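You operate a simulated robot arm through the tools that you are given. There is no shell and no other tool.

You are at the controls of a simulated two-armed robot. One attempt, no reset.

JOB
Change the clogged strainer for a clean one with the same number.
Fine: shut its valve first, open it last, after latching; the old one goes in the short black tray.

Only the result counts: the job must be done as asked and must still hold three seconds after the hand-in. Knocking over, shifting, dropping, spilling or breaking anything else fails it.

ROBOT AND FRAMES
Two 6-joint arms with two-finger grippers on one trunk that stands fixed in place. Base frame: the origin is at the foot of the trunk, x ahead of it, y to its left, z up; the work surface is at about z = 900. Readings come in mm, rad, newtons and seconds.
The left shoulder is at [60, 143, 900], the right one opposite. With the tool pointing down near the work surface each hand reaches from about 260 to 700 mm from the base axis, measured 20 degrees to its own side. Payload 2.45 kg a hand.
The TCP of each hand is the grasp point between the finger pads, 26 mm short of the fingertips. In the tool frame z runs along the fingers and y along their closing line. Largest opening 96 mm; the body of the gripper starts 69 mm behind the TCP.
Orientation is told as [roll, pitch, yaw] about the base's x, y, z axes, in that order, counted from this pose: with the fingers straight down and closing along the base's y, the tool's x points along the base's -x, its y along +y and its z along -z.

CONTROLS
- The arms move only by the tool drive_tool. It takes "left_commands", "right_commands" or both (then of equal length, played together; a hand with none holds still); each is a list of rows, each a list of 3 entries, a list of its own where there are three numbers: the turn, a rotation vector about the base's x, y, z in units of 120 degrees (1.0 is 120 degrees), then the shift along the base's x, y, z in units of 150 mm (1.0 is 150 mm), then the opening, from 0 (shut) to 1 (fully open). In form: [[[rx, ry, rz], [dx, dy, dz], fingers], ...]. A call has 1 to 20 rows; each row is the pose to reach, as a shift and turn from the pose commanded when the call began. A call with a number of a shift or a turn outside -1 to 1 is refused whole. Rows are played at 5 a second. More than 50 mm and 0.15 rad between two rows, or a gripper value outside its range, and nothing of the call is played. A pose out of reach is approached as far as the arm can. The call stops where the force on the tool passes 80 N (or 10 N more than at its start, if that is more) or the arm is blocked; 0.2 s more then pass. Each finger halts on what it meets, pressing with about 23 N; the grip force reading is that of the motor and also rises with nothing between the fingers. The clock runs only during rows and for 0.2 s after the last one: add rows that repeat a pose to give the fingers time. The reply holds the time, the measured pose of the TCP, the force on the tool along the base axes, the opening and the grip force, in the units named above and with some noise, with the torque about the TCP (base axes, N m) and any sound that the robot's microphone picked up.
- Cameras (640 x 400 px; columns grow to the right, rows downward): "scene" is now at [131.6, -45.1, 1513.8]; the picture's right is [-0.53, -0.85, 0.00], its down [-0.57, 0.36, -0.74] and it looks along [0.63, -0.40, -0.67] (base axes); focal length 329 px, centre (320, 200). "left" rides on the left gripper at [82, -3, -98] in its tool frame; the picture's right is [0.04, 1.00, 0.00], its down [-0.73, 0.03, -0.68] and it looks along [-0.68, 0.03, 0.73] (tool axes); focal length 256 px, centre (320, 200). "right" rides on the right gripper at [82, 3, -98] in its tool frame; the picture's right is [-0.04, 1.00, 0.00], its down [-0.73, -0.03, -0.68] and it looks along [-0.68, -0.03, 0.73] (tool axes); focal length 256 px, centre (320, 200).
- get_image(camera): a new picture of that camera. No time passes.
- lift_body(by): slides the trunk up (or, below 0, down) by that many mm; the arms and the scene camera ride with it, the base frame stays. It gives what a move gives, with no picture.
- head_to(pan, tilt): turns the head with the scene camera to pan (to the left, within 1.501 rad either way) and tilt (down, from -0.506 to 1.204), counted from straight ahead of the robot. It gives what a move gives.
- point_at(camera, pixels): there is no depth. For up to 12 entries [column, row, z] of the newest picture of that camera ("zoom" is the newest enlarged one), the place [x, y] in the base frame at which the ray of that pixel passes the height z, good to about 3 mm. No time passes.
- enlarge(camera, box): a new picture of the part [left, top, right, bottom] of that camera's present view, enlarged. No time passes.
- hand_in(): hands the job in; it is judged then, once.

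Leave the grippers open and the arms clear of the work at the hand-in unless told otherwise.

The tools are called as name(argument=value, ...) on one line, values as JSON. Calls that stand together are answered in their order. drive_tool: Moves the arms, as the interface text tells. Its arguments: {"type":"object","properties":{"left_commands":{"type":"array","items":{"type":"array"}},"right_commands":{"type":"array","items":{"type":"array"}}},"required":[]} The other tools are called the same way: lift_body (by) slides the trunk up or down; head_to (pan, tilt) turns the head that bears the scene camera; get_image (camera) takes a picture; point_at (camera, pixels) gives the place at which the rays of pixels pass given heights; enlarge (camera, box) takes an enlarged picture of a part of a camera's view; hand_in () hands the job in.

At the start:

```text
t: 0.0
left_position: [368.3, -45.3, 1230.5]
left_ee_rot: [-0.001, 0.0, -0.002]
left_force: [0.1, 0.2, 0.8]
left_wrist_torque: [-0.01, 0.03, 0.01]
left_width: 96.1
left_grip_force: 0.1
right_position: [297.5, -370.3, 1294.9]
right_ee_rot: [-0.002, -0.003, 0.001]
right_force: [-0.3, -0.4, 0.5]
right_wrist_torque: [-0.01, -0.01, 0.01]
right_width: 96.1
right_grip_force: 0.0
trunk travel left (down, up): [-525.0, 65.0]
head pan, tilt: [-0.562, 0.733]
```

scene: 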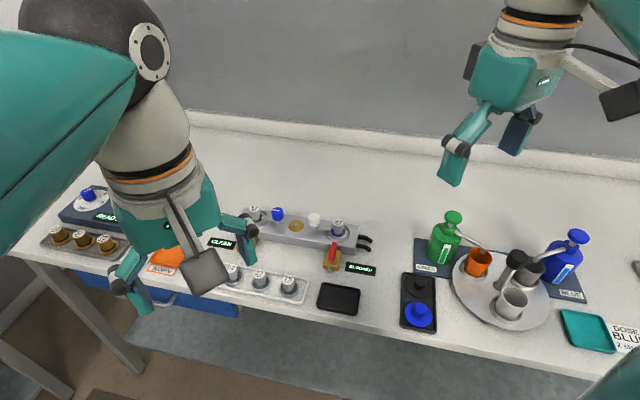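
right: 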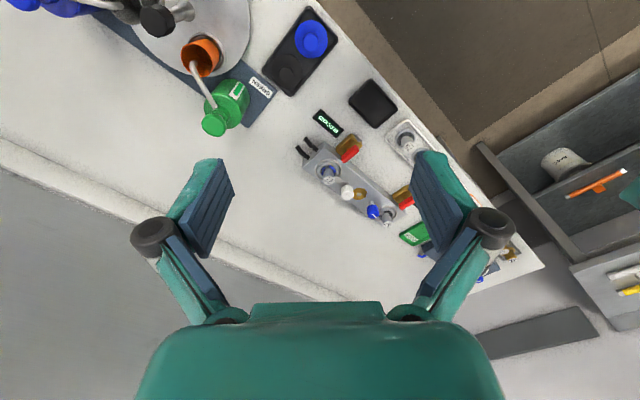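
left: 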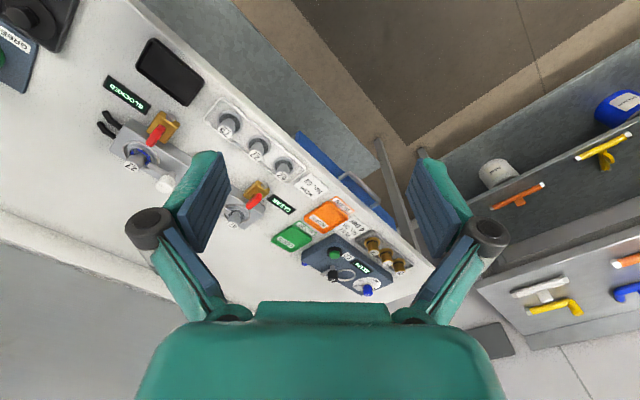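

The bench has a manifold with two strainers, two red-handled valves, and signs reading "BLOCKED" and "CLEAN". A tray holds spare strainers and there is a short black tray nearby. I'll enlarge these areas to read them properly.

enlarge(camera="left", box=[80, 30, 320, 230])

enlarge(camera="scene", box=[200, 180, 460, 340])

enlarge(camera="right", box=[260, 60, 460, 260])

```text
2.00 times, centred on (200, 130) of left
```

zoom: 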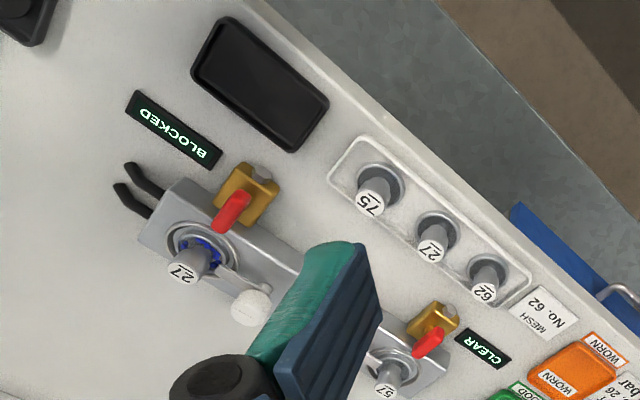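

```text
2.46 times, centred on (330, 260) of scene
```

zoom: 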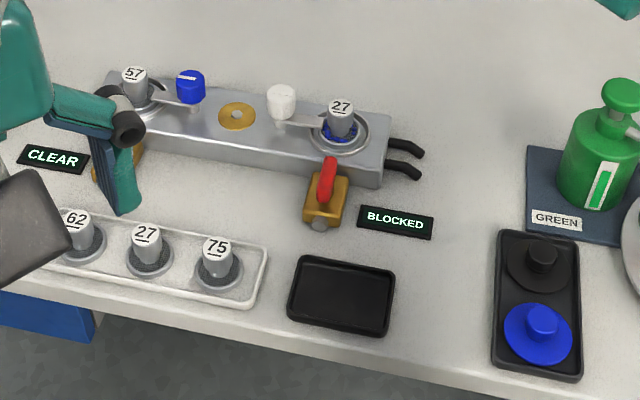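

```text
2.00 times, centred on (360, 160) of right
```

zoom: 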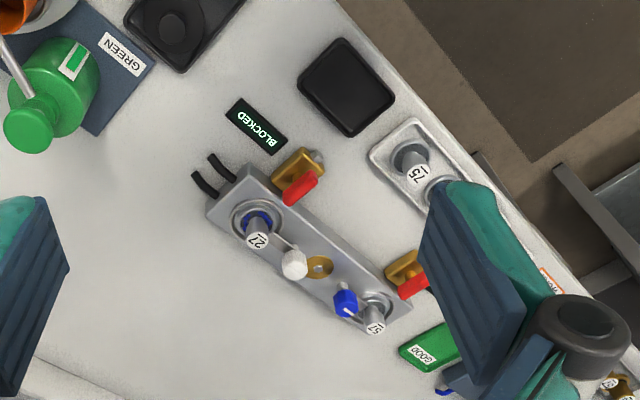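

The strainer at the BLOCKED end is No. 27. The spares in the white tray read 62, 27 and 75. I'll locate the key features with the scene camera.

point_at(camera="scene", pixels=[[338, 224, 985], [314, 219, 960], [333, 247, 950], [330, 268, 910], [254, 210, 985], [289, 281, 960], [260, 276, 960], [232, 270, 960], [339, 298, 902], [319, 284, 902], [360, 290, 902], [356, 315, 902]])

head_to(pan=-0.35, tilt=1.0)

get_image(camera="scene")

```text
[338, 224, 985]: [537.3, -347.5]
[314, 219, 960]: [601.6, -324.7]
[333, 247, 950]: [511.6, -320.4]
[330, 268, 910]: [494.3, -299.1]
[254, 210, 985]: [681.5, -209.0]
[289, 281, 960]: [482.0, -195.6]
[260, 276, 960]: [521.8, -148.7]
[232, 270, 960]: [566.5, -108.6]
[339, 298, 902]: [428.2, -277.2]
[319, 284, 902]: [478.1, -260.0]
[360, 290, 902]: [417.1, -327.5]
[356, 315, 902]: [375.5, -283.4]
```

```text
t: 0.8
left_position: [370.0, -45.2, 1229.7]
left_ee_rot: [-0.001, 0.001, -0.002]
left_force: [-0.7, 0.3, -0.4]
left_wrist_torque: [-0.01, -0.02, 0.01]
left_width: 96.1
left_grip_force: 0.1
right_position: [297.8, -370.6, 1296.5]
right_ee_rot: [0.001, -0.004, 0.001]
right_force: [-1.2, -0.9, -0.6]
right_wrist_torque: [-0.01, -0.03, -0.03]
right_width: 96.3
right_grip_force: 0.1
trunk travel left (down, up): [-525.0, 65.0]
head pan, tilt: [-0.351, 1.0]
```

```text
taken
```

scene: 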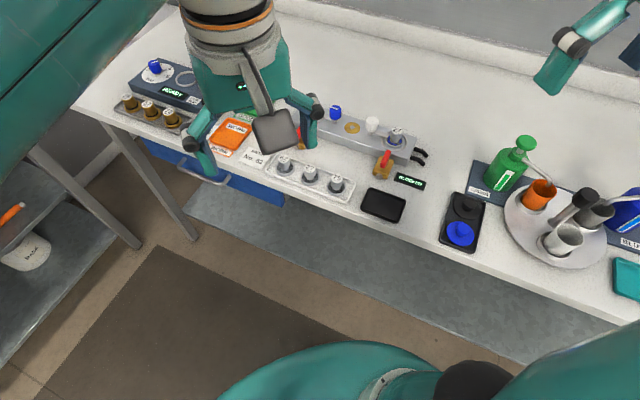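

The left hand blocks the view of the manifold, so I'll move it away to the left. The right hand goes toward the manifold, staying high, for a close look.

drive_tool(left_commands=[[[0, 0, 0], [0, 0.3, 0], 1], [[0, 0, 0], [0, 0.6, 0], 1], [[0, 0, 0], [0, 0.9, 0], 1], [[0, 0, 0], [0, 1, 0], 1], [[0, 0, 0], [0, 1, 0], 1]], right_commands=[[[0, 0, 0], [0.25, 0, -0.2], 1], [[0, 0, 0], [0.5, 0.1, -0.4], 1], [[0, 0, 0], [0.7, 0.2, -0.6], 1], [[0, 0, 0], [0.7, 0.3, -0.8], 1], [[0, 0, 0], [0.7, 0.3, -0.8], 1]])

get_image(camera="right")

enlarge(camera="scene", box=[240, 80, 440, 230])

```text
refused: row 2 steps farther than a row can; nothing moved
```

```text
taken
```

right: 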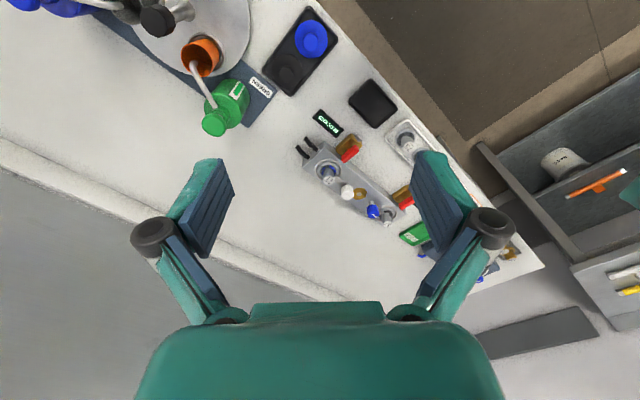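

```text
2.67 times, centred on (340, 155) of scene
```

zoom: 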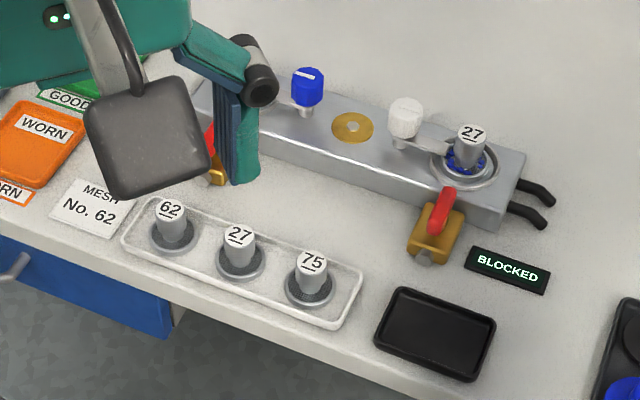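

The call was refused because one row stepped too far, so I'll use smaller steps.

drive_tool(left_commands=[[[0, 0, 0], [0, 0.25, 0], 1], [[0, 0, 0], [0, 0.5, 0], 1], [[0, 0, 0], [0, 0.75, 0], 1], [[0, 0, 0], [0, 1, 0], 1], [[0, 0, 0], [0, 1, 0], 1]], right_commands=[[[0, 0, 0], [0.2, 0.05, -0.2], 1], [[0, 0, 0], [0.4, 0.1, -0.4], 1], [[0, 0, 0], [0.6, 0.2, -0.6], 1], [[0, 0, 0], [0.7, 0.3, -0.8], 1], [[0, 0, 0], [0.7, 0.3, -0.8], 1]])

get_image(camera="right")

enlarge(camera="scene", box=[240, 80, 440, 230])

```text
t: 2.0
left_position: [367.0, 102.6, 1228.4]
left_ee_rot: [-0.001, 0.0, 0.0]
left_force: [-0.2, -0.1, -0.2]
left_wrist_torque: [0.0, 0.02, 0.0]
left_width: 96.1
left_grip_force: 0.0
right_position: [402.4, -328.2, 1174.4]
right_ee_rot: [0.0, -0.004, 0.001]
right_force: [-0.4, -0.2, 0.0]
right_wrist_torque: [0.02, 0.04, -0.02]
right_width: 95.6
right_grip_force: 0.0
trunk travel left (down, up): [-525.0, 65.0]
head pan, tilt: [-0.351, 1.0]
```

```text
taken
```

right: 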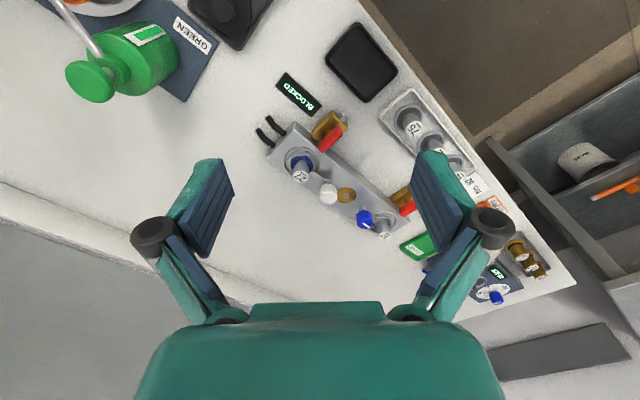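

```text
2.67 times, centred on (340, 155) of scene
```

zoom: 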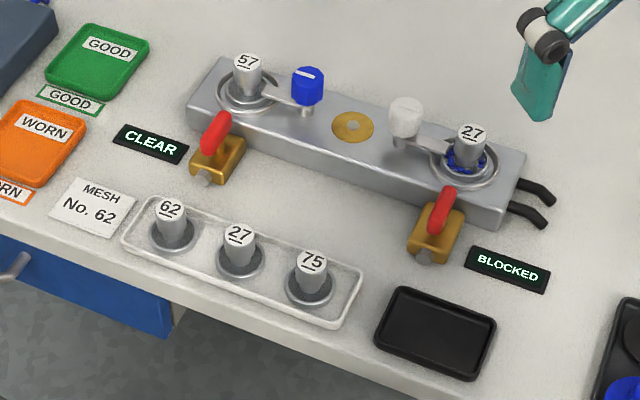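

Now that the view is clear, I'll zoom in on the BLOCKED end from both cameras.

enlarge(camera="right", box=[250, 90, 410, 240])

enlarge(camera="scene", box=[360, 100, 440, 190])

enlarge(camera="scene", box=[290, 80, 390, 160])

enlarge(camera="scene", box=[270, 140, 410, 230])

```text
2.67 times, centred on (330, 165) of right
```

zoom: 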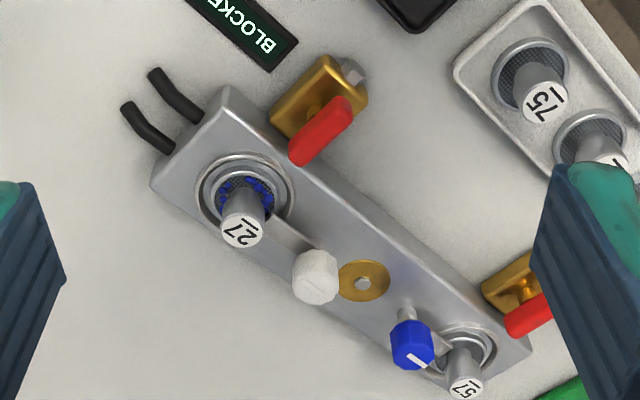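

```text
4.44 times, centred on (400, 145) of scene
```

zoom: 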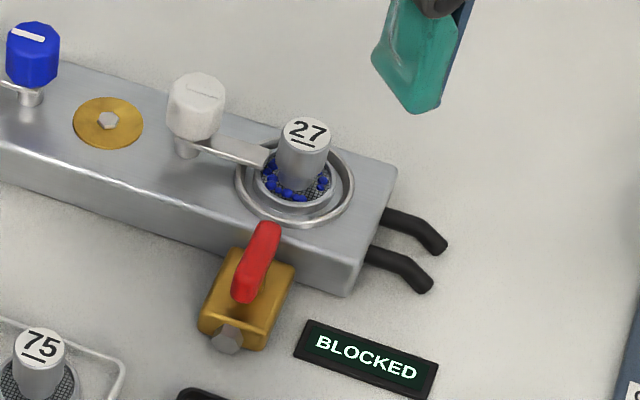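

```text
5.00 times, centred on (340, 120) of scene
```

zoom: 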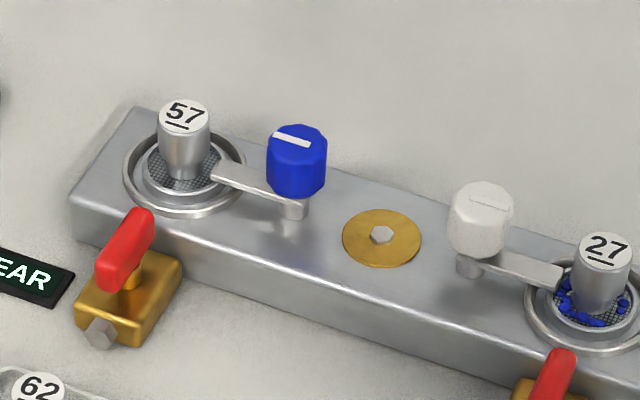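

```text
4.44 times, centred on (340, 185) of scene
```

zoom: 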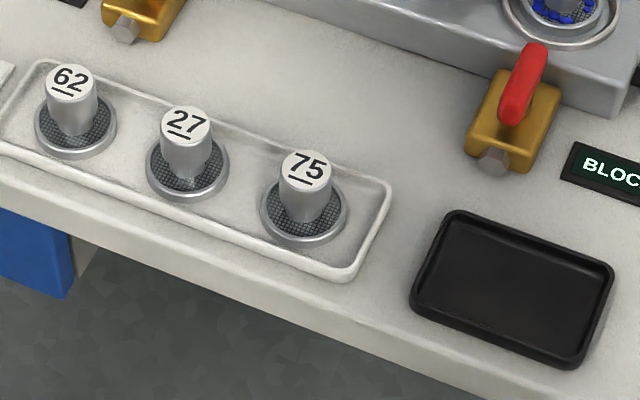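

The valve handle looks in line with its body, which should mean open. The white knob's arm reaches over the strainer rim. I'll lower the right hand about 95 mm over free space in front of the manifold to measure these.

drive_tool(right_commands=[[[0, 0, 0], [0, 0.1, -0.3], 1], [[0, 0, 0], [0, 0.15, -0.6], 1], [[0, 0, 0], [0, 0.15, -0.6], 1]])

get_image(camera="right")

enlarge(camera="right", box=[200, 60, 440, 210])

```text
t: 2.8
left_position: [367.3, 103.5, 1228.7]
left_ee_rot: [-0.003, 0.0, 0.001]
left_force: [-0.5, -0.3, 0.3]
left_wrist_torque: [0.0, 0.0, -0.02]
left_width: 96.0
left_grip_force: 0.2
right_position: [401.9, -303.9, 1083.6]
right_ee_rot: [-0.003, -0.004, -0.001]
right_force: [0.1, -0.2, 0.2]
right_wrist_torque: [0.03, 0.0, 0.01]
right_width: 95.7
right_grip_force: 0.1
trunk travel left (down, up): [-525.0, 65.0]
head pan, tilt: [-0.351, 1.0]
```

```text
taken
```

right: 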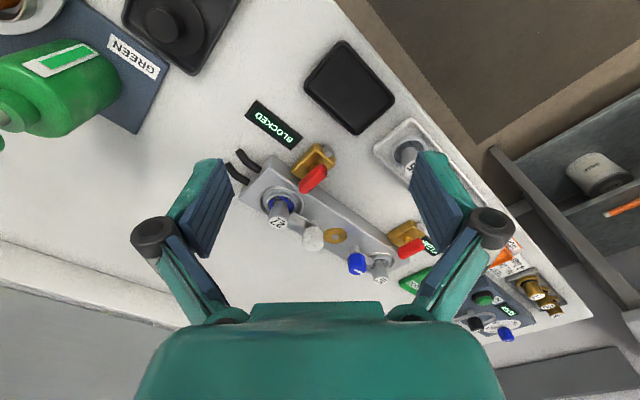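

```text
2.67 times, centred on (320, 135) of right
```

zoom: 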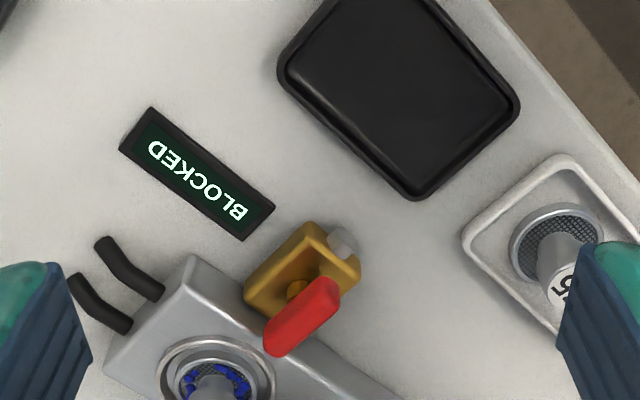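

I'll triangulate the features from two cameras, starting with enlarging the manifold in the right camera.

enlarge(camera="right", box=[230, 130, 400, 280])

```text
2.67 times, centred on (315, 205) of right
```

zoom: 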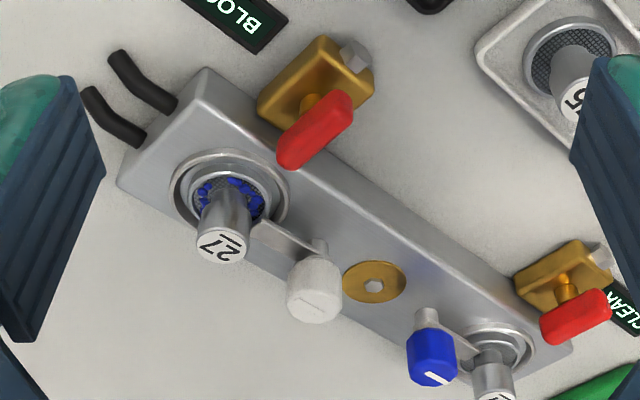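

point_at(camera="zoom", pixels=[[221, 246, 980], [221, 246, 1000], [230, 192, 940], [316, 305, 980], [316, 305, 1000], [319, 246, 940], [345, 108, 960], [290, 157, 960], [310, 102, 940], [262, 228, 950], [205, 75, 940], [120, 180, 940]])

enlarge(camera="scene", box=[360, 100, 440, 190])

point_at(camera="zoom", pixels=[[306, 133, 980], [306, 133, 1000], [295, 190, 940], [200, 90, 980], [200, 90, 1000], [186, 150, 940], [265, 230, 960], [243, 295, 960], [265, 260, 940], [262, 160, 950], [395, 170, 940], [348, 265, 940]])

```text
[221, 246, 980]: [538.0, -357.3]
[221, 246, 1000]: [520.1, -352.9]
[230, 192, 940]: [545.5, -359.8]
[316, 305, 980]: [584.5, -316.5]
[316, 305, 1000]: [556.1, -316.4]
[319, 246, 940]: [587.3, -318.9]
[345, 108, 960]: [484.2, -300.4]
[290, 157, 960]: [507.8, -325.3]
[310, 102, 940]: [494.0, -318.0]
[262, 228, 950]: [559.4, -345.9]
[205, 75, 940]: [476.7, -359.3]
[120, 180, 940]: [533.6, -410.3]
```

```text
4.44 times, centred on (400, 145) of scene
```

zoom: 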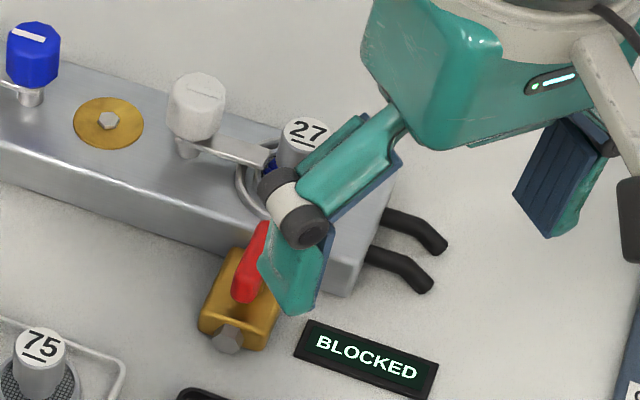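

```text
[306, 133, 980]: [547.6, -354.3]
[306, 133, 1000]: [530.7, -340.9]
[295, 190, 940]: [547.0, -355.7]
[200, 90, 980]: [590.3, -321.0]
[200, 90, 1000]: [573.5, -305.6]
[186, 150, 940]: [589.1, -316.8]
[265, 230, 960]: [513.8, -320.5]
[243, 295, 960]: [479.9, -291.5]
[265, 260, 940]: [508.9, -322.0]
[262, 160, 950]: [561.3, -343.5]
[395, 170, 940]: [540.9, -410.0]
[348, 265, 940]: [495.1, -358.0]
```

My estimates so far:

| Part | x, y (mm) | Top z (mm) |
|---|---|---|
| Strainer | (546, -357) | about 977 |
| Knob | (588, -318) | about 980 |
| Valve handle | around (503, -312) | about 950 |

I'll lower the right hand to (440, -313, 1000) for a closer look at the valve.

drive_tool(right_commands=[[[0, 0, 0], [0.12, -0.03, -0.28], 1], [[0, 0, 0], [0.25, -0.06, -0.55], 1], [[0, 0, 0], [0.25, -0.06, -0.55], 1]])

get_image(camera="right")

get_image(camera="scene")

```text
t: 3.6
left_position: [366.9, 103.4, 1229.3]
left_ee_rot: [-0.002, 0.001, 0.0]
left_force: [-0.6, 0.3, 0.2]
left_wrist_torque: [-0.04, 0.0, -0.01]
left_width: 96.1
left_grip_force: 0.0
right_position: [437.5, -311.9, 1002.2]
right_ee_rot: [0.0, -0.003, 0.001]
right_force: [-0.5, -0.6, -0.4]
right_wrist_torque: [0.03, 0.0, 0.04]
right_width: 96.0
right_grip_force: 0.0
trunk travel left (down, up): [-525.0, 65.0]
head pan, tilt: [-0.351, 1.0]
```

```text
taken
```

right: 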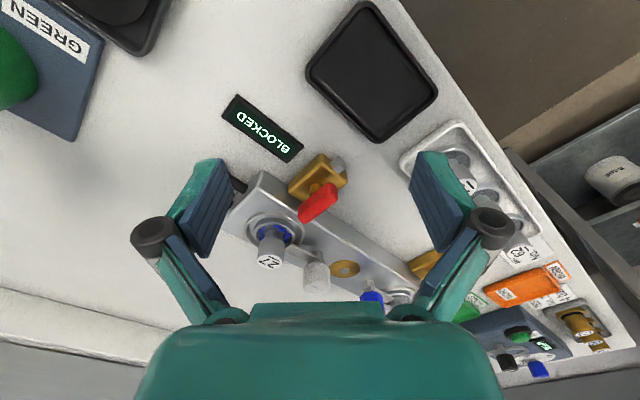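

```text
taken
```

scene: 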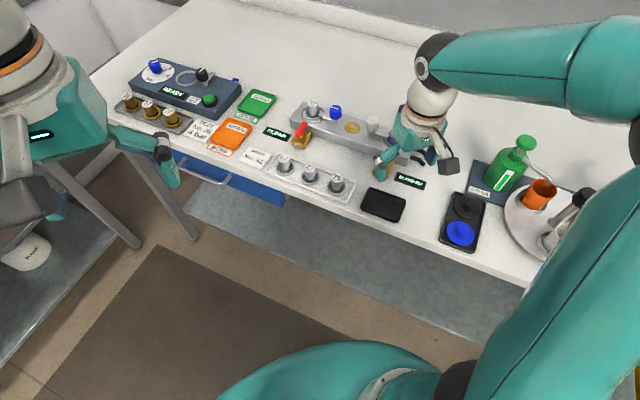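

enlarge(camera="right", box=[220, 130, 390, 300])

```text
2.35 times, centred on (305, 215) of right
```

zoom: 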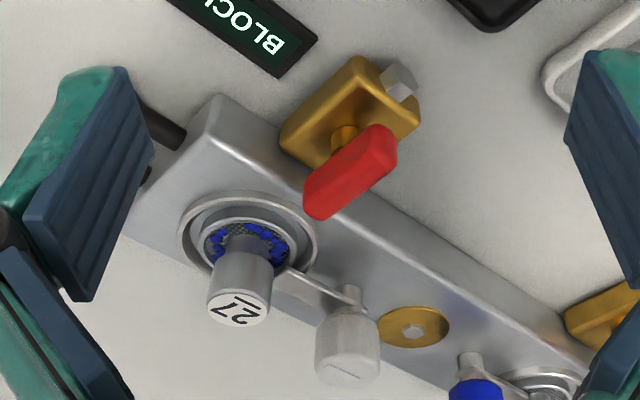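

point_at(camera="zoom", pixels=[[352, 172, 950], [352, 172, 930], [343, 132, 930], [343, 132, 920], [384, 142, 950], [320, 200, 950], [239, 312, 975], [243, 235, 940], [348, 365, 975], [350, 295, 940], [382, 60, 900], [220, 100, 940]])

enlarge(camera="scene", box=[250, 90, 350, 170])

```text
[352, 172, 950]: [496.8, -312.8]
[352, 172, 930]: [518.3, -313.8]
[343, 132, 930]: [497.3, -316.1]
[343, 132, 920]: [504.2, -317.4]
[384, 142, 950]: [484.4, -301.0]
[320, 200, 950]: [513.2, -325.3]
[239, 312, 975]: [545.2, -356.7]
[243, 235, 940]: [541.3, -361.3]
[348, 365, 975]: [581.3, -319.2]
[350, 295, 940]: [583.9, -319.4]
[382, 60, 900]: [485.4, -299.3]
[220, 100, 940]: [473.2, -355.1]
```

```text
5.00 times, centred on (300, 130) of scene
```

zoom: 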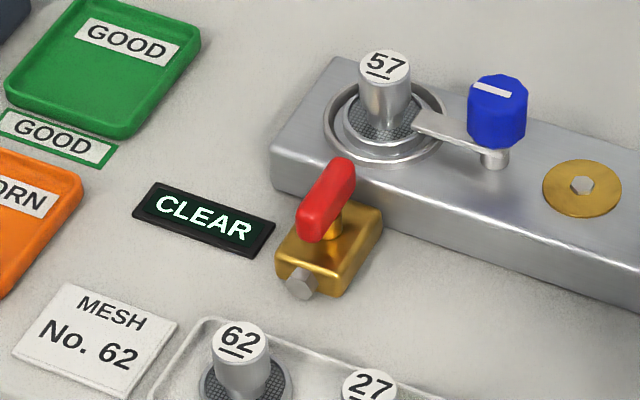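

Triangulating depth from steep views is weak. I'll pitch the right hand about 40° so its camera looks nearly level at the valve and manifold, then read heights directly.

drive_tool(right_commands=[[[0, -0.066, 0], [-0.08, 0, 0.0], 1], [[0, -0.132, 0], [-0.16, 0, 0], 1], [[0, -0.198, 0], [-0.25, 0, 0], 1], [[0, -0.264, 0], [-0.3, 0, 0], 1], [[0, -0.33, 0], [-0.3, 0, 0], 1], [[0, -0.33, 0], [-0.3, 0, 0], 1]])

get_image(camera="right")

```text
t: 5.0
left_position: [365.2, 103.1, 1227.9]
left_ee_rot: [-0.001, 0.0, -0.001]
left_force: [0.1, 0.0, 0.0]
left_wrist_torque: [0.01, 0.0, 0.04]
left_width: 96.3
left_grip_force: 0.1
right_position: [394.9, -313.5, 1003.6]
right_ee_rot: [0.0, -0.694, -0.001]
right_force: [0.7, 0.5, -0.5]
right_wrist_torque: [0.02, 0.02, 0.0]
right_width: 96.1
right_grip_force: 0.0
right hand out of reach, approached as far as the arm can: row 5
trunk travel left (down, up): [-525.0, 65.0]
head pan, tilt: [-0.351, 1.0]
```

```text
taken
```

right: 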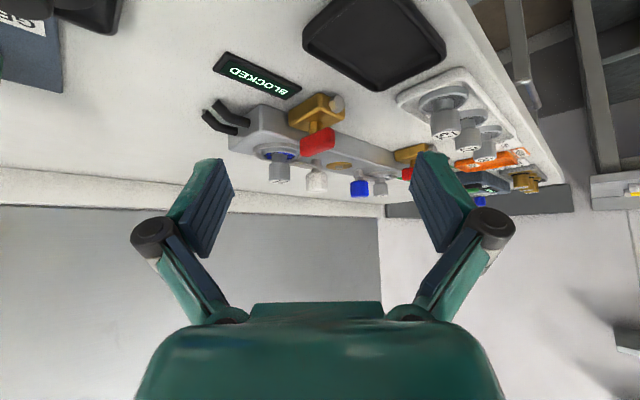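

Now I have a nearly level view, upside down. I'll enlarge it to read heights.

enlarge(camera="right", box=[190, 70, 430, 220])

```text
2.67 times, centred on (310, 145) of right
```

zoom: 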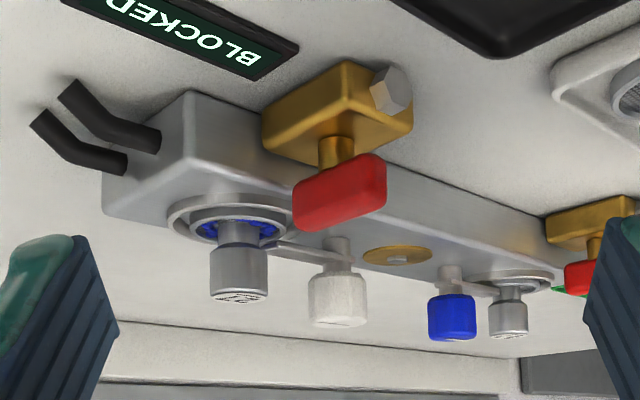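

point_at(camera="zoom", pixels=[[336, 138, 920], [336, 138, 930], [336, 168, 930], [336, 168, 940], [340, 222, 950], [340, 222, 960], [238, 298, 970], [238, 298, 980], [338, 326, 970], [338, 326, 980], [185, 160, 930], [185, 160, 940]])

point_at(camera="zoom", pixels=[[293, 190, 940], [293, 225, 950], [388, 160, 940], [388, 200, 950], [388, 200, 960], [338, 275, 950], [338, 275, 960], [238, 248, 950], [340, 240, 940], [340, 240, 950], [110, 200, 930], [110, 200, 940]])

```text
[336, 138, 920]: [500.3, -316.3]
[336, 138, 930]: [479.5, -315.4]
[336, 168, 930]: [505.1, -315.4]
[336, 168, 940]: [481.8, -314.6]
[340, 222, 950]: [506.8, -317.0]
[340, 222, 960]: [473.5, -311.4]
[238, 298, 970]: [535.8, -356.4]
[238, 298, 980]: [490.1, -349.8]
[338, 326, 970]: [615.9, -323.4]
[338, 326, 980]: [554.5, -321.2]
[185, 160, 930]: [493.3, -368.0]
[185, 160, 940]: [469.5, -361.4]
```

```text
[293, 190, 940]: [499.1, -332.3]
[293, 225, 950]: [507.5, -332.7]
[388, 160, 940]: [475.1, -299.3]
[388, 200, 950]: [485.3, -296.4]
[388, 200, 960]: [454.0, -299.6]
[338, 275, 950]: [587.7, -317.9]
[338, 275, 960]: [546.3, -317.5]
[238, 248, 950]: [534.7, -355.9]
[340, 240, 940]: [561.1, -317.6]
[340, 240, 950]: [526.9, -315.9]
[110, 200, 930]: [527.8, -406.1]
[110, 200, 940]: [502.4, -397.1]
```

Measured heights:

| Feature | z (mm) |
|---|---|
| Valve handle | 932–951 |
| Manifold top | about 930 |
| Knob | 950–975 |
| Strainer handle top | about 970 |

The valve stem is near (502, -315). Next I'll level the hand and raise it slightly, then yaw -45° so the fingers close across the valve handle.

drive_tool(right_commands=[[[0, 0.066, 0], [0.08, 0, 0.05], 1], [[0, 0.132, 0], [0.16, 0, 0.1], 1], [[0, 0.198, 0], [0.25, 0, 0.15], 1], [[0, 0.264, 0], [0.3, 0, 0.2], 1], [[0, 0.33, 0], [0.3, 0, 0.2], 1], [[0, 0.33, 0], [0.3, 0, 0.2], 1]])

drive_tool(right_commands=[[[0, 0, -0.065], [0.1, 0, 0], 1], [[0, 0, -0.13], [0.2, 0, 0], 1], [[0, 0, -0.195], [0.3, 0, 0], 1], [[0, 0, -0.26], [0.4, 0, 0], 1], [[0, 0, -0.325], [0.4, 0, 0], 1], [[0, 0, -0.375], [0.4, 0, 0], 1], [[0, 0, -0.375], [0.4, 0, 0], 1]])

get_image(camera="right")

```text
t: 6.4
left_position: [366.7, 102.3, 1228.5]
left_ee_rot: [-0.002, 0.0, 0.001]
left_force: [-0.1, 0.0, 0.9]
left_wrist_torque: [-0.06, 0.0, 0.03]
left_width: 96.1
left_grip_force: 0.0
right_position: [440.4, -311.6, 1033.0]
right_ee_rot: [-0.001, -0.002, 0.002]
right_force: [-0.2, -0.5, -0.2]
right_wrist_torque: [-0.06, -0.03, -0.01]
right_width: 96.3
right_grip_force: 0.1
right hand out of reach, approached as far as the arm can: row 1
trunk travel left (down, up): [-525.0, 65.0]
head pan, tilt: [-0.351, 1.0]
```

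```text
t: 8.0
left_position: [366.7, 103.0, 1229.1]
left_ee_rot: [-0.002, -0.001, 0.0]
left_force: [0.2, -0.8, 0.3]
left_wrist_torque: [0.03, -0.02, -0.02]
left_width: 95.9
left_grip_force: 0.2
right_position: [500.0, -311.1, 1033.8]
right_ee_rot: [0.0, -0.004, -0.784]
right_force: [0.1, -0.4, -0.4]
right_wrist_torque: [-0.01, 0.01, 0.05]
right_width: 95.7
right_grip_force: 0.1
trunk travel left (down, up): [-525.0, 65.0]
head pan, tilt: [-0.351, 1.0]
```

```text
taken
```

right: 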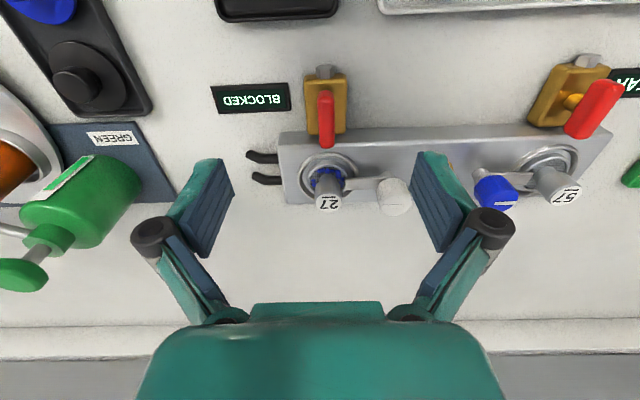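

The manifold is now square in the picture, so the yaw is right. I'll get the handle position from this view.

enlarge(camera="right", box=[240, 50, 440, 220])

```text
2.35 times, centred on (340, 135) of right
```

zoom: 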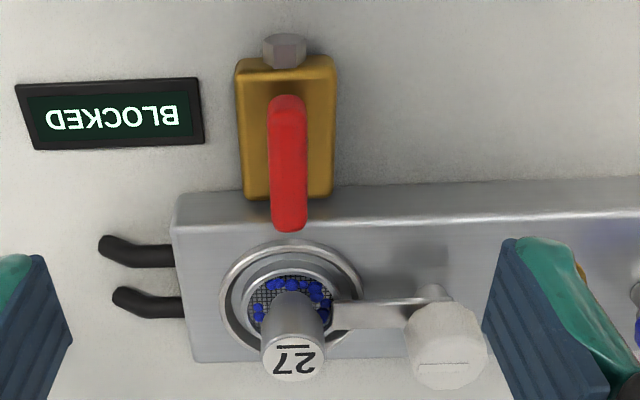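

point_at(camera="zoom", pixels=[[287, 105, 950], [290, 205, 950], [288, 160, 950], [285, 130, 919], [292, 360, 970], [292, 285, 935], [446, 360, 975], [432, 293, 945], [175, 205, 930], [600, 185, 930], [240, 60, 919], [335, 190, 919]])

```text
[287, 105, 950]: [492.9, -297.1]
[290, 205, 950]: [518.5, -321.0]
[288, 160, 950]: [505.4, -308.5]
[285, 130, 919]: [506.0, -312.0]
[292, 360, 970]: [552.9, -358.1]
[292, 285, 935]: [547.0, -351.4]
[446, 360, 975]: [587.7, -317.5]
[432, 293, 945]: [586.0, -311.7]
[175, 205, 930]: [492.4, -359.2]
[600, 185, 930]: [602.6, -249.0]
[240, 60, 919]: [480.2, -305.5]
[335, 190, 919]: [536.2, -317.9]
```

The handle centre is at about (504, -312) and the manifold axis is at exactly 45°. I'll part-close the fingers and descend to TCP z of about 961, which puts the tips at about 935, just over the manifold top.

drive_tool(right_commands=[[[0, 0, 0], [0.027, -0.006, -0.1], 0.6], [[0, 0, 0], [0.027, -0.006, -0.25], 0.5], [[0, 0, 0], [0.027, -0.006, -0.4], 0.5], [[0, 0, 0], [0.027, -0.006, -0.46], 0.5], [[0, 0, 0], [0.027, -0.006, -0.48], 0.5], [[0, 0, 0], [0.027, -0.006, -0.48], 0.5]])

get_image(camera="right")

enlarge(camera="scene", box=[340, 80, 460, 200])

```text
t: 9.4
left_position: [367.0, 103.1, 1228.3]
left_ee_rot: [-0.001, 0.0, 0.001]
left_force: [0.2, 0.0, -0.1]
left_wrist_torque: [-0.01, -0.03, 0.0]
left_width: 96.1
left_grip_force: 0.0
right_position: [502.6, -313.2, 960.8]
right_ee_rot: [-0.001, -0.003, -0.784]
right_force: [0.1, -1.0, 0.1]
right_wrist_torque: [0.04, -0.02, 0.02]
right_width: 47.8
right_grip_force: 0.1
trunk travel left (down, up): [-525.0, 65.0]
head pan, tilt: [-0.351, 1.0]
```

```text
taken
```

right: 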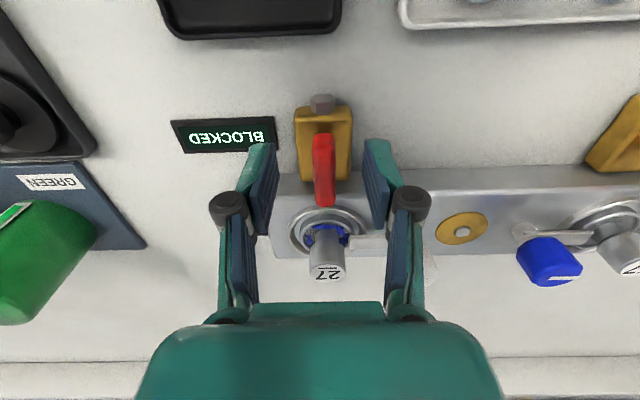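

```text
3.33 times, centred on (400, 140) of scene
```

zoom: 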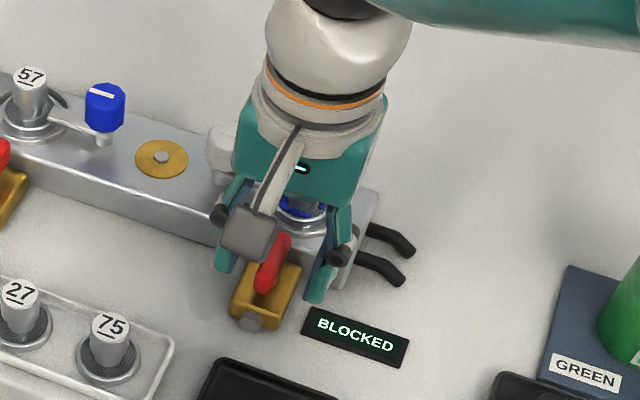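

The handle sits centred between the fingers, at about (323, 170). I'll close on it.

drive_tool(right_commands=[[[0, 0, 0], [0, 0, 0], 0.3], [[0, 0, 0], [0, 0, 0], 0.1], [[0, 0, 0], [0, 0, 0], 0.05], [[0, 0, 0], [0, 0, 0], 0.05]])

get_image(camera="right")

```text
t: 10.4
left_position: [367.3, 103.9, 1227.8]
left_ee_rot: [-0.003, 0.002, -0.001]
left_force: [-0.5, -0.2, 0.0]
left_wrist_torque: [-0.04, 0.02, -0.02]
left_width: 96.1
left_grip_force: 0.1
right_position: [504.7, -311.8, 960.8]
right_ee_rot: [0.0, -0.003, -0.783]
right_force: [8.6, 10.5, -2.1]
right_wrist_torque: [0.23, -0.38, 0.02]
right_width: 12.8
right_grip_force: 38.8
trunk travel left (down, up): [-525.0, 65.0]
head pan, tilt: [-0.351, 1.0]
```

```text
taken
```

right: 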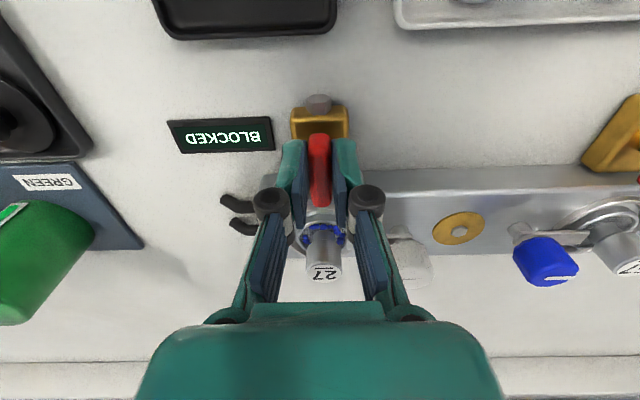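

It's gripped at 12.8 mm wide. I'll test turning it counter-clockwise by 24° and read the force and torque.

drive_tool(right_commands=[[[0, 0, 0], [0.014, 0.014, 0], 0.05], [[0, 0, 0.04], [0.014, 0.014, 0], 0.05], [[0, 0, 0.08], [0.014, 0.014, 0], 0.05], [[0, 0, 0.12], [0.014, 0.014, 0], 0.05], [[0, 0, 0.16], [0.014, 0.014, 0], 0.05], [[0, 0, 0.2], [0.014, 0.014, 0], 0.05]])

get_image(camera="right")

```text
t: 11.8
left_position: [365.8, 102.2, 1229.9]
left_ee_rot: [-0.001, 0.001, 0.0]
left_force: [0.0, 0.4, 0.2]
left_wrist_torque: [0.0, 0.01, -0.03]
left_width: 95.9
left_grip_force: 0.0
right_position: [502.8, -310.6, 961.1]
right_ee_rot: [-0.002, -0.001, -0.364]
right_force: [-11.1, 1.5, -2.9]
right_wrist_torque: [-0.09, 0.21, -1.17]
right_width: 22.3
right_grip_force: 45.3
trunk travel left (down, up): [-525.0, 65.0]
head pan, tilt: [-0.351, 1.0]
```

```text
taken
```

right: 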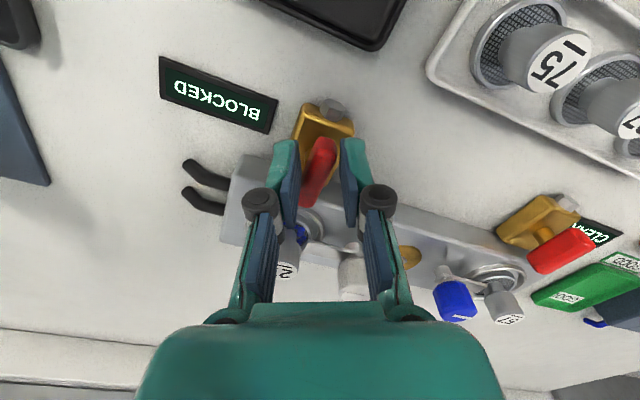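

The handle resists counter-clockwise: the fingers were forced open to 22 mm and the torque read -1.17. That is the end stop, so I'll go back and try clockwise.

drive_tool(right_commands=[[[0, 0, -0.06], [0, 0, 0], 0.05], [[0, 0, -0.12], [0, 0, 0], 0.05], [[0, 0, -0.18], [0, 0, 0], 0.05], [[0, 0, -0.2], [0, 0, 0], 0.05], [[0, 0, -0.24], [0, 0, 0], 0.05], [[0, 0, -0.28], [0, 0, 0], 0.05], [[0, 0, -0.32], [0, 0, 0], 0.05], [[0, 0, -0.36], [0, 0, 0], 0.05]])

get_image(camera="right")

```text
t: 13.6
left_position: [367.7, 103.3, 1228.1]
left_ee_rot: [-0.001, 0.001, 0.0]
left_force: [-0.1, -0.1, -0.8]
left_wrist_torque: [-0.01, 0.01, -0.04]
left_width: 95.8
left_grip_force: 0.1
right_position: [508.1, -310.5, 961.3]
right_ee_rot: [-0.001, -0.003, -1.121]
right_force: [4.9, 8.5, -6.8]
right_wrist_torque: [-0.34, -0.36, 0.08]
right_width: 12.8
right_grip_force: 39.2
trunk travel left (down, up): [-525.0, 65.0]
head pan, tilt: [-0.351, 1.0]
```

```text
taken
```

right: 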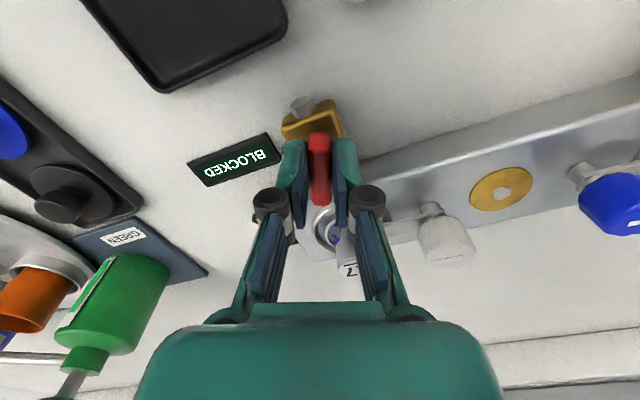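

Clockwise works: the handle turns with the fingers and the width stays at 12.8. I'll continue to yaw -135°.

drive_tool(right_commands=[[[0, 0, -0.05], [0.005, 0.01, 0.005], 0.05], [[0, 0, -0.1], [0.005, 0.01, 0.01], 0.05], [[0, 0, -0.15], [0.005, 0.01, 0.01], 0.05], [[0, 0, -0.2], [0.005, 0.01, 0.01], 0.05], [[0, 0, -0.25], [0.005, 0.01, 0.01], 0.05], [[0, 0, -0.3], [0.005, 0.01, 0.01], 0.05]])

get_image(camera="right")

```text
t: 15.0
left_position: [371.8, 102.9, 1228.1]
left_ee_rot: [-0.003, 0.006, 0.0]
left_force: [-0.1, 0.0, 0.7]
left_wrist_torque: [0.0, -0.02, -0.03]
left_width: 96.0
left_grip_force: 0.1
right_position: [512.2, -309.6, 959.9]
right_ee_rot: [0.003, -0.003, -1.749]
right_force: [24.8, 4.8, -15.5]
right_wrist_torque: [-0.73, -0.38, 0.21]
right_width: 12.9
right_grip_force: 39.3
trunk travel left (down, up): [-525.0, 65.0]
head pan, tilt: [-0.351, 1.0]
```

```text
taken
```

right: 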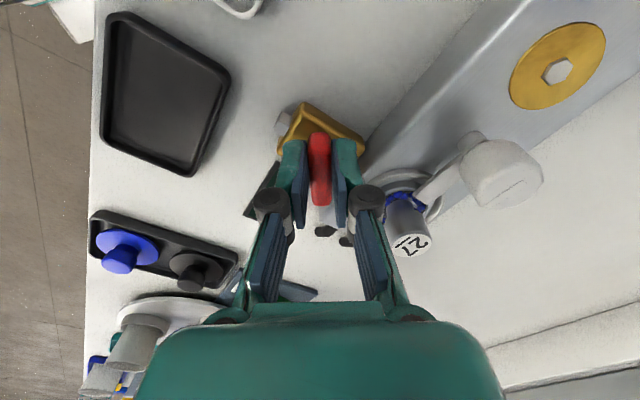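

The handle keeps following, but a 25 N sideways force says the true pivot is nearer (513, -316). I'll shift onto it and continue turning.

drive_tool(right_commands=[[[0, 0, 0], [0.03, -0.02, -0.006], 0.05], [[0, 0, -0.04], [0.04, -0.05, -0.01], 0.05], [[0, 0, -0.08], [0.04, -0.05, -0.01], 0.05], [[0, 0, -0.12], [0.04, -0.05, -0.01], 0.05], [[0, 0, -0.16], [0.04, -0.05, -0.01], 0.05], [[0, 0, -0.2], [0.04, -0.05, -0.01], 0.05]])

get_image(camera="right")

get_image(camera="scene")

```text
t: 16.4
left_position: [370.9, 107.4, 1227.6]
left_ee_rot: [-0.004, 0.003, 0.0]
left_force: [-0.4, -0.5, -0.3]
left_wrist_torque: [-0.02, 0.0, 0.01]
left_width: 96.0
left_grip_force: 0.0
right_position: [514.8, -311.4, 961.3]
right_ee_rot: [-0.004, -0.001, -2.171]
right_force: [13.8, 33.0, -10.7]
right_wrist_torque: [0.83, -0.39, -0.05]
right_width: 12.9
right_grip_force: 39.6
trunk travel left (down, up): [-525.0, 65.0]
head pan, tilt: [-0.351, 1.0]
```

```text
taken
```

right: 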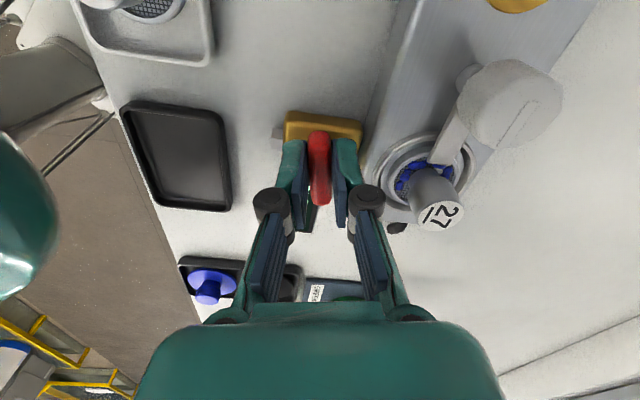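

```text
taken
```

scene: 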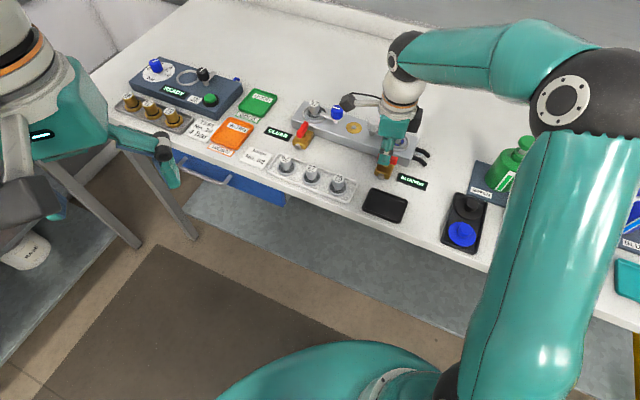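

The sideways pull fits gripping the handle about 8 mm outboard of a pivot at (510, -317). I'll follow that arc for the last part to -135°.

drive_tool(right_commands=[[[0, 0, 0], [0.017, 0.022, 0], 0.05], [[0, 0, -0.03], [0.018, 0.024, 0], 0.05], [[0, 0, -0.06], [0.019, 0.026, 0], 0.05], [[0, 0, -0.09], [0.02, 0.028, 0], 0.05], [[0, 0, -0.105], [0.02, 0.028, 0], 0.05], [[0, 0, -0.105], [0.02, 0.028, 0], 0.05]])

get_image(camera="right")

enlarge(camera="scene", box=[340, 110, 460, 210])

```text
t: 17.8
left_position: [367.8, 103.5, 1229.3]
left_ee_rot: [-0.001, 0.003, 0.002]
left_force: [-1.1, 0.1, 0.1]
left_wrist_torque: [-0.03, 0.01, 0.03]
left_width: 95.9
left_grip_force: 0.0
right_position: [517.2, -312.2, 961.4]
right_ee_rot: [-0.001, -0.004, -2.385]
right_force: [4.1, 11.0, -5.5]
right_wrist_torque: [0.28, -0.15, 1.08]
right_width: 13.0
right_grip_force: 39.6
trunk travel left (down, up): [-525.0, 65.0]
head pan, tilt: [-0.351, 1.0]
```

```text
taken
```

right: 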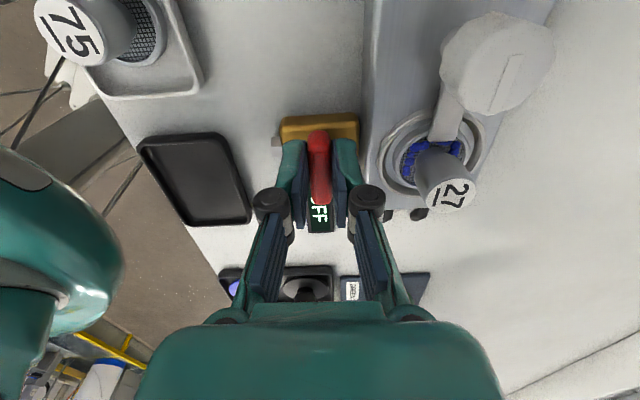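

```text
4.00 times, centred on (400, 160) of scene
```

zoom: 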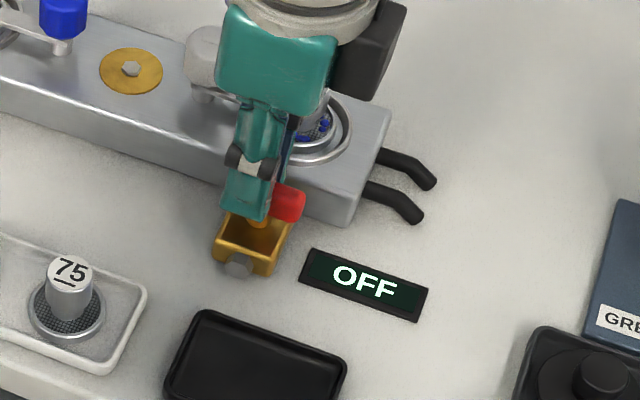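

The sign now reads "OFF" and torque rises to 1.08, so the handle is at its stop. I'll open the fingers and rise straight up.

drive_tool(right_commands=[[[0, 0, 0], [0, 0, 0], 0.2], [[0, 0, 0], [0, 0, 0], 0.4], [[0, 0, 0], [0, 0, 0.1], 0.4], [[0, 0, 0], [0, 0, 0.3], 0.4], [[0, 0, 0], [0, 0, 0.5], 0.4], [[0, 0, 0], [0, 0, 0.5], 0.4]])

get_image(camera="right")

get_image(camera="scene")

```text
t: 19.2
left_position: [367.5, 103.5, 1227.9]
left_ee_rot: [-0.001, 0.002, 0.0]
left_force: [-0.1, 0.0, -0.4]
left_wrist_torque: [0.03, -0.01, -0.03]
left_width: 96.0
left_grip_force: 0.0
right_position: [515.7, -313.2, 1036.2]
right_ee_rot: [-0.003, -0.003, -2.388]
right_force: [-0.3, 0.8, 0.9]
right_wrist_torque: [0.03, 0.01, 0.02]
right_width: 38.6
right_grip_force: 0.1
trunk travel left (down, up): [-525.0, 65.0]
head pan, tilt: [-0.351, 1.0]
```

```text
taken
```

right: 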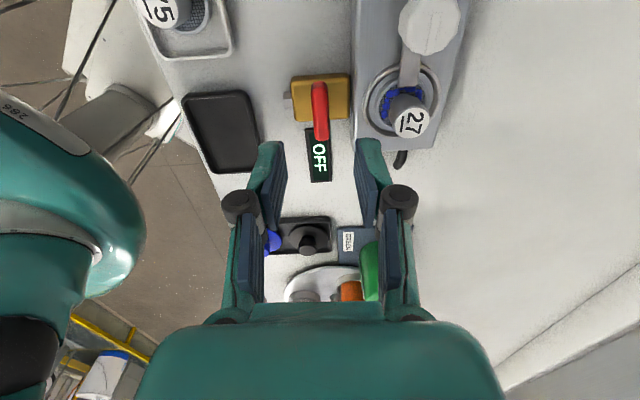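

```text
taken
```

scene: 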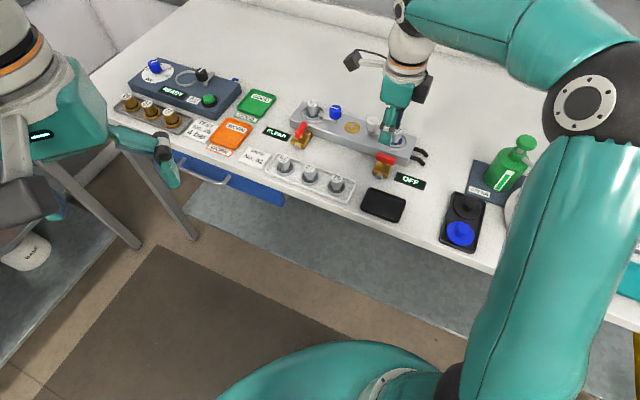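

The valve is OFF. Next is the latch knob, so I'll measure the knob and strainer from this view.

enlarge(camera="right", box=[300, 0, 500, 180])

point_at(camera="right", pixels=[[432, 25, 975], [411, 122, 970], [402, 97, 932], [432, 25, 965], [320, 98, 950]])

```text
2.22 times, centred on (400, 90) of right
```

zoom: 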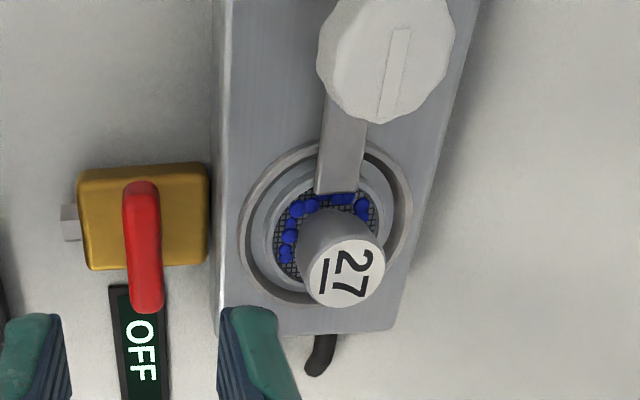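

```text
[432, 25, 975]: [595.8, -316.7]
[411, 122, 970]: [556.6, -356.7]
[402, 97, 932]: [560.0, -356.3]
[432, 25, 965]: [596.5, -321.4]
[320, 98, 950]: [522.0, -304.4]
```

I estimate the knob at about (590, -319). I'll move above it at current height with yaw near -135°, then descend to just above the knob top and check centring.

drive_tool(right_commands=[[[0, 0, 0.013], [0.25, -0.02, 0], 0.6], [[0, 0, 0.013], [0.5, -0.04, 0], 0.6], [[0, 0, 0.013], [0.5, -0.04, -0.1], 0.6], [[0, 0, 0.013], [0.5, -0.04, -0.18], 0.6], [[0, 0, 0.013], [0.5, -0.04, -0.18], 0.6]])

get_image(camera="right")

enlarge(camera="scene", box=[320, 60, 460, 190])

```text
t: 20.4
left_position: [368.0, 103.4, 1228.9]
left_ee_rot: [-0.002, 0.0, 0.0]
left_force: [0.6, -1.1, 0.5]
left_wrist_torque: [0.02, 0.03, -0.01]
left_width: 96.0
left_grip_force: 0.0
right_position: [591.9, -319.2, 1009.2]
right_ee_rot: [0.001, -0.003, -2.359]
right_force: [-0.2, 0.7, -0.1]
right_wrist_torque: [0.02, 0.03, -0.02]
right_width: 57.6
right_grip_force: 0.1
trunk travel left (down, up): [-525.0, 65.0]
head pan, tilt: [-0.351, 1.0]
```

```text
taken
```

right: 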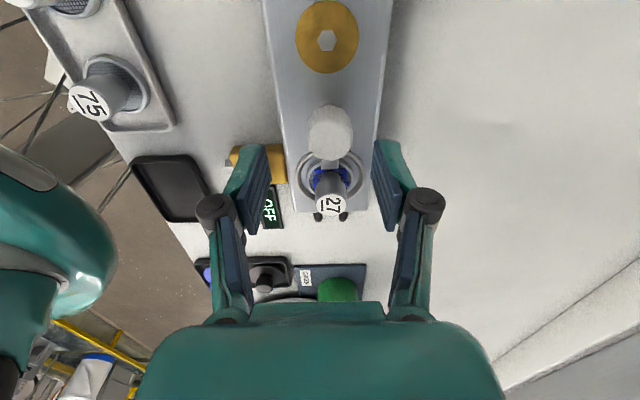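

```text
3.08 times, centred on (390, 125) of scene
```

zoom: 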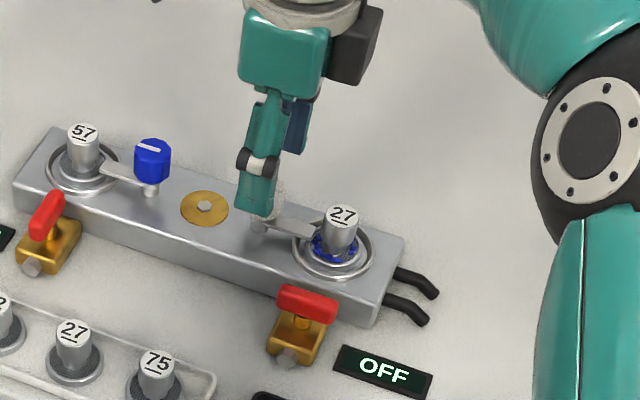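

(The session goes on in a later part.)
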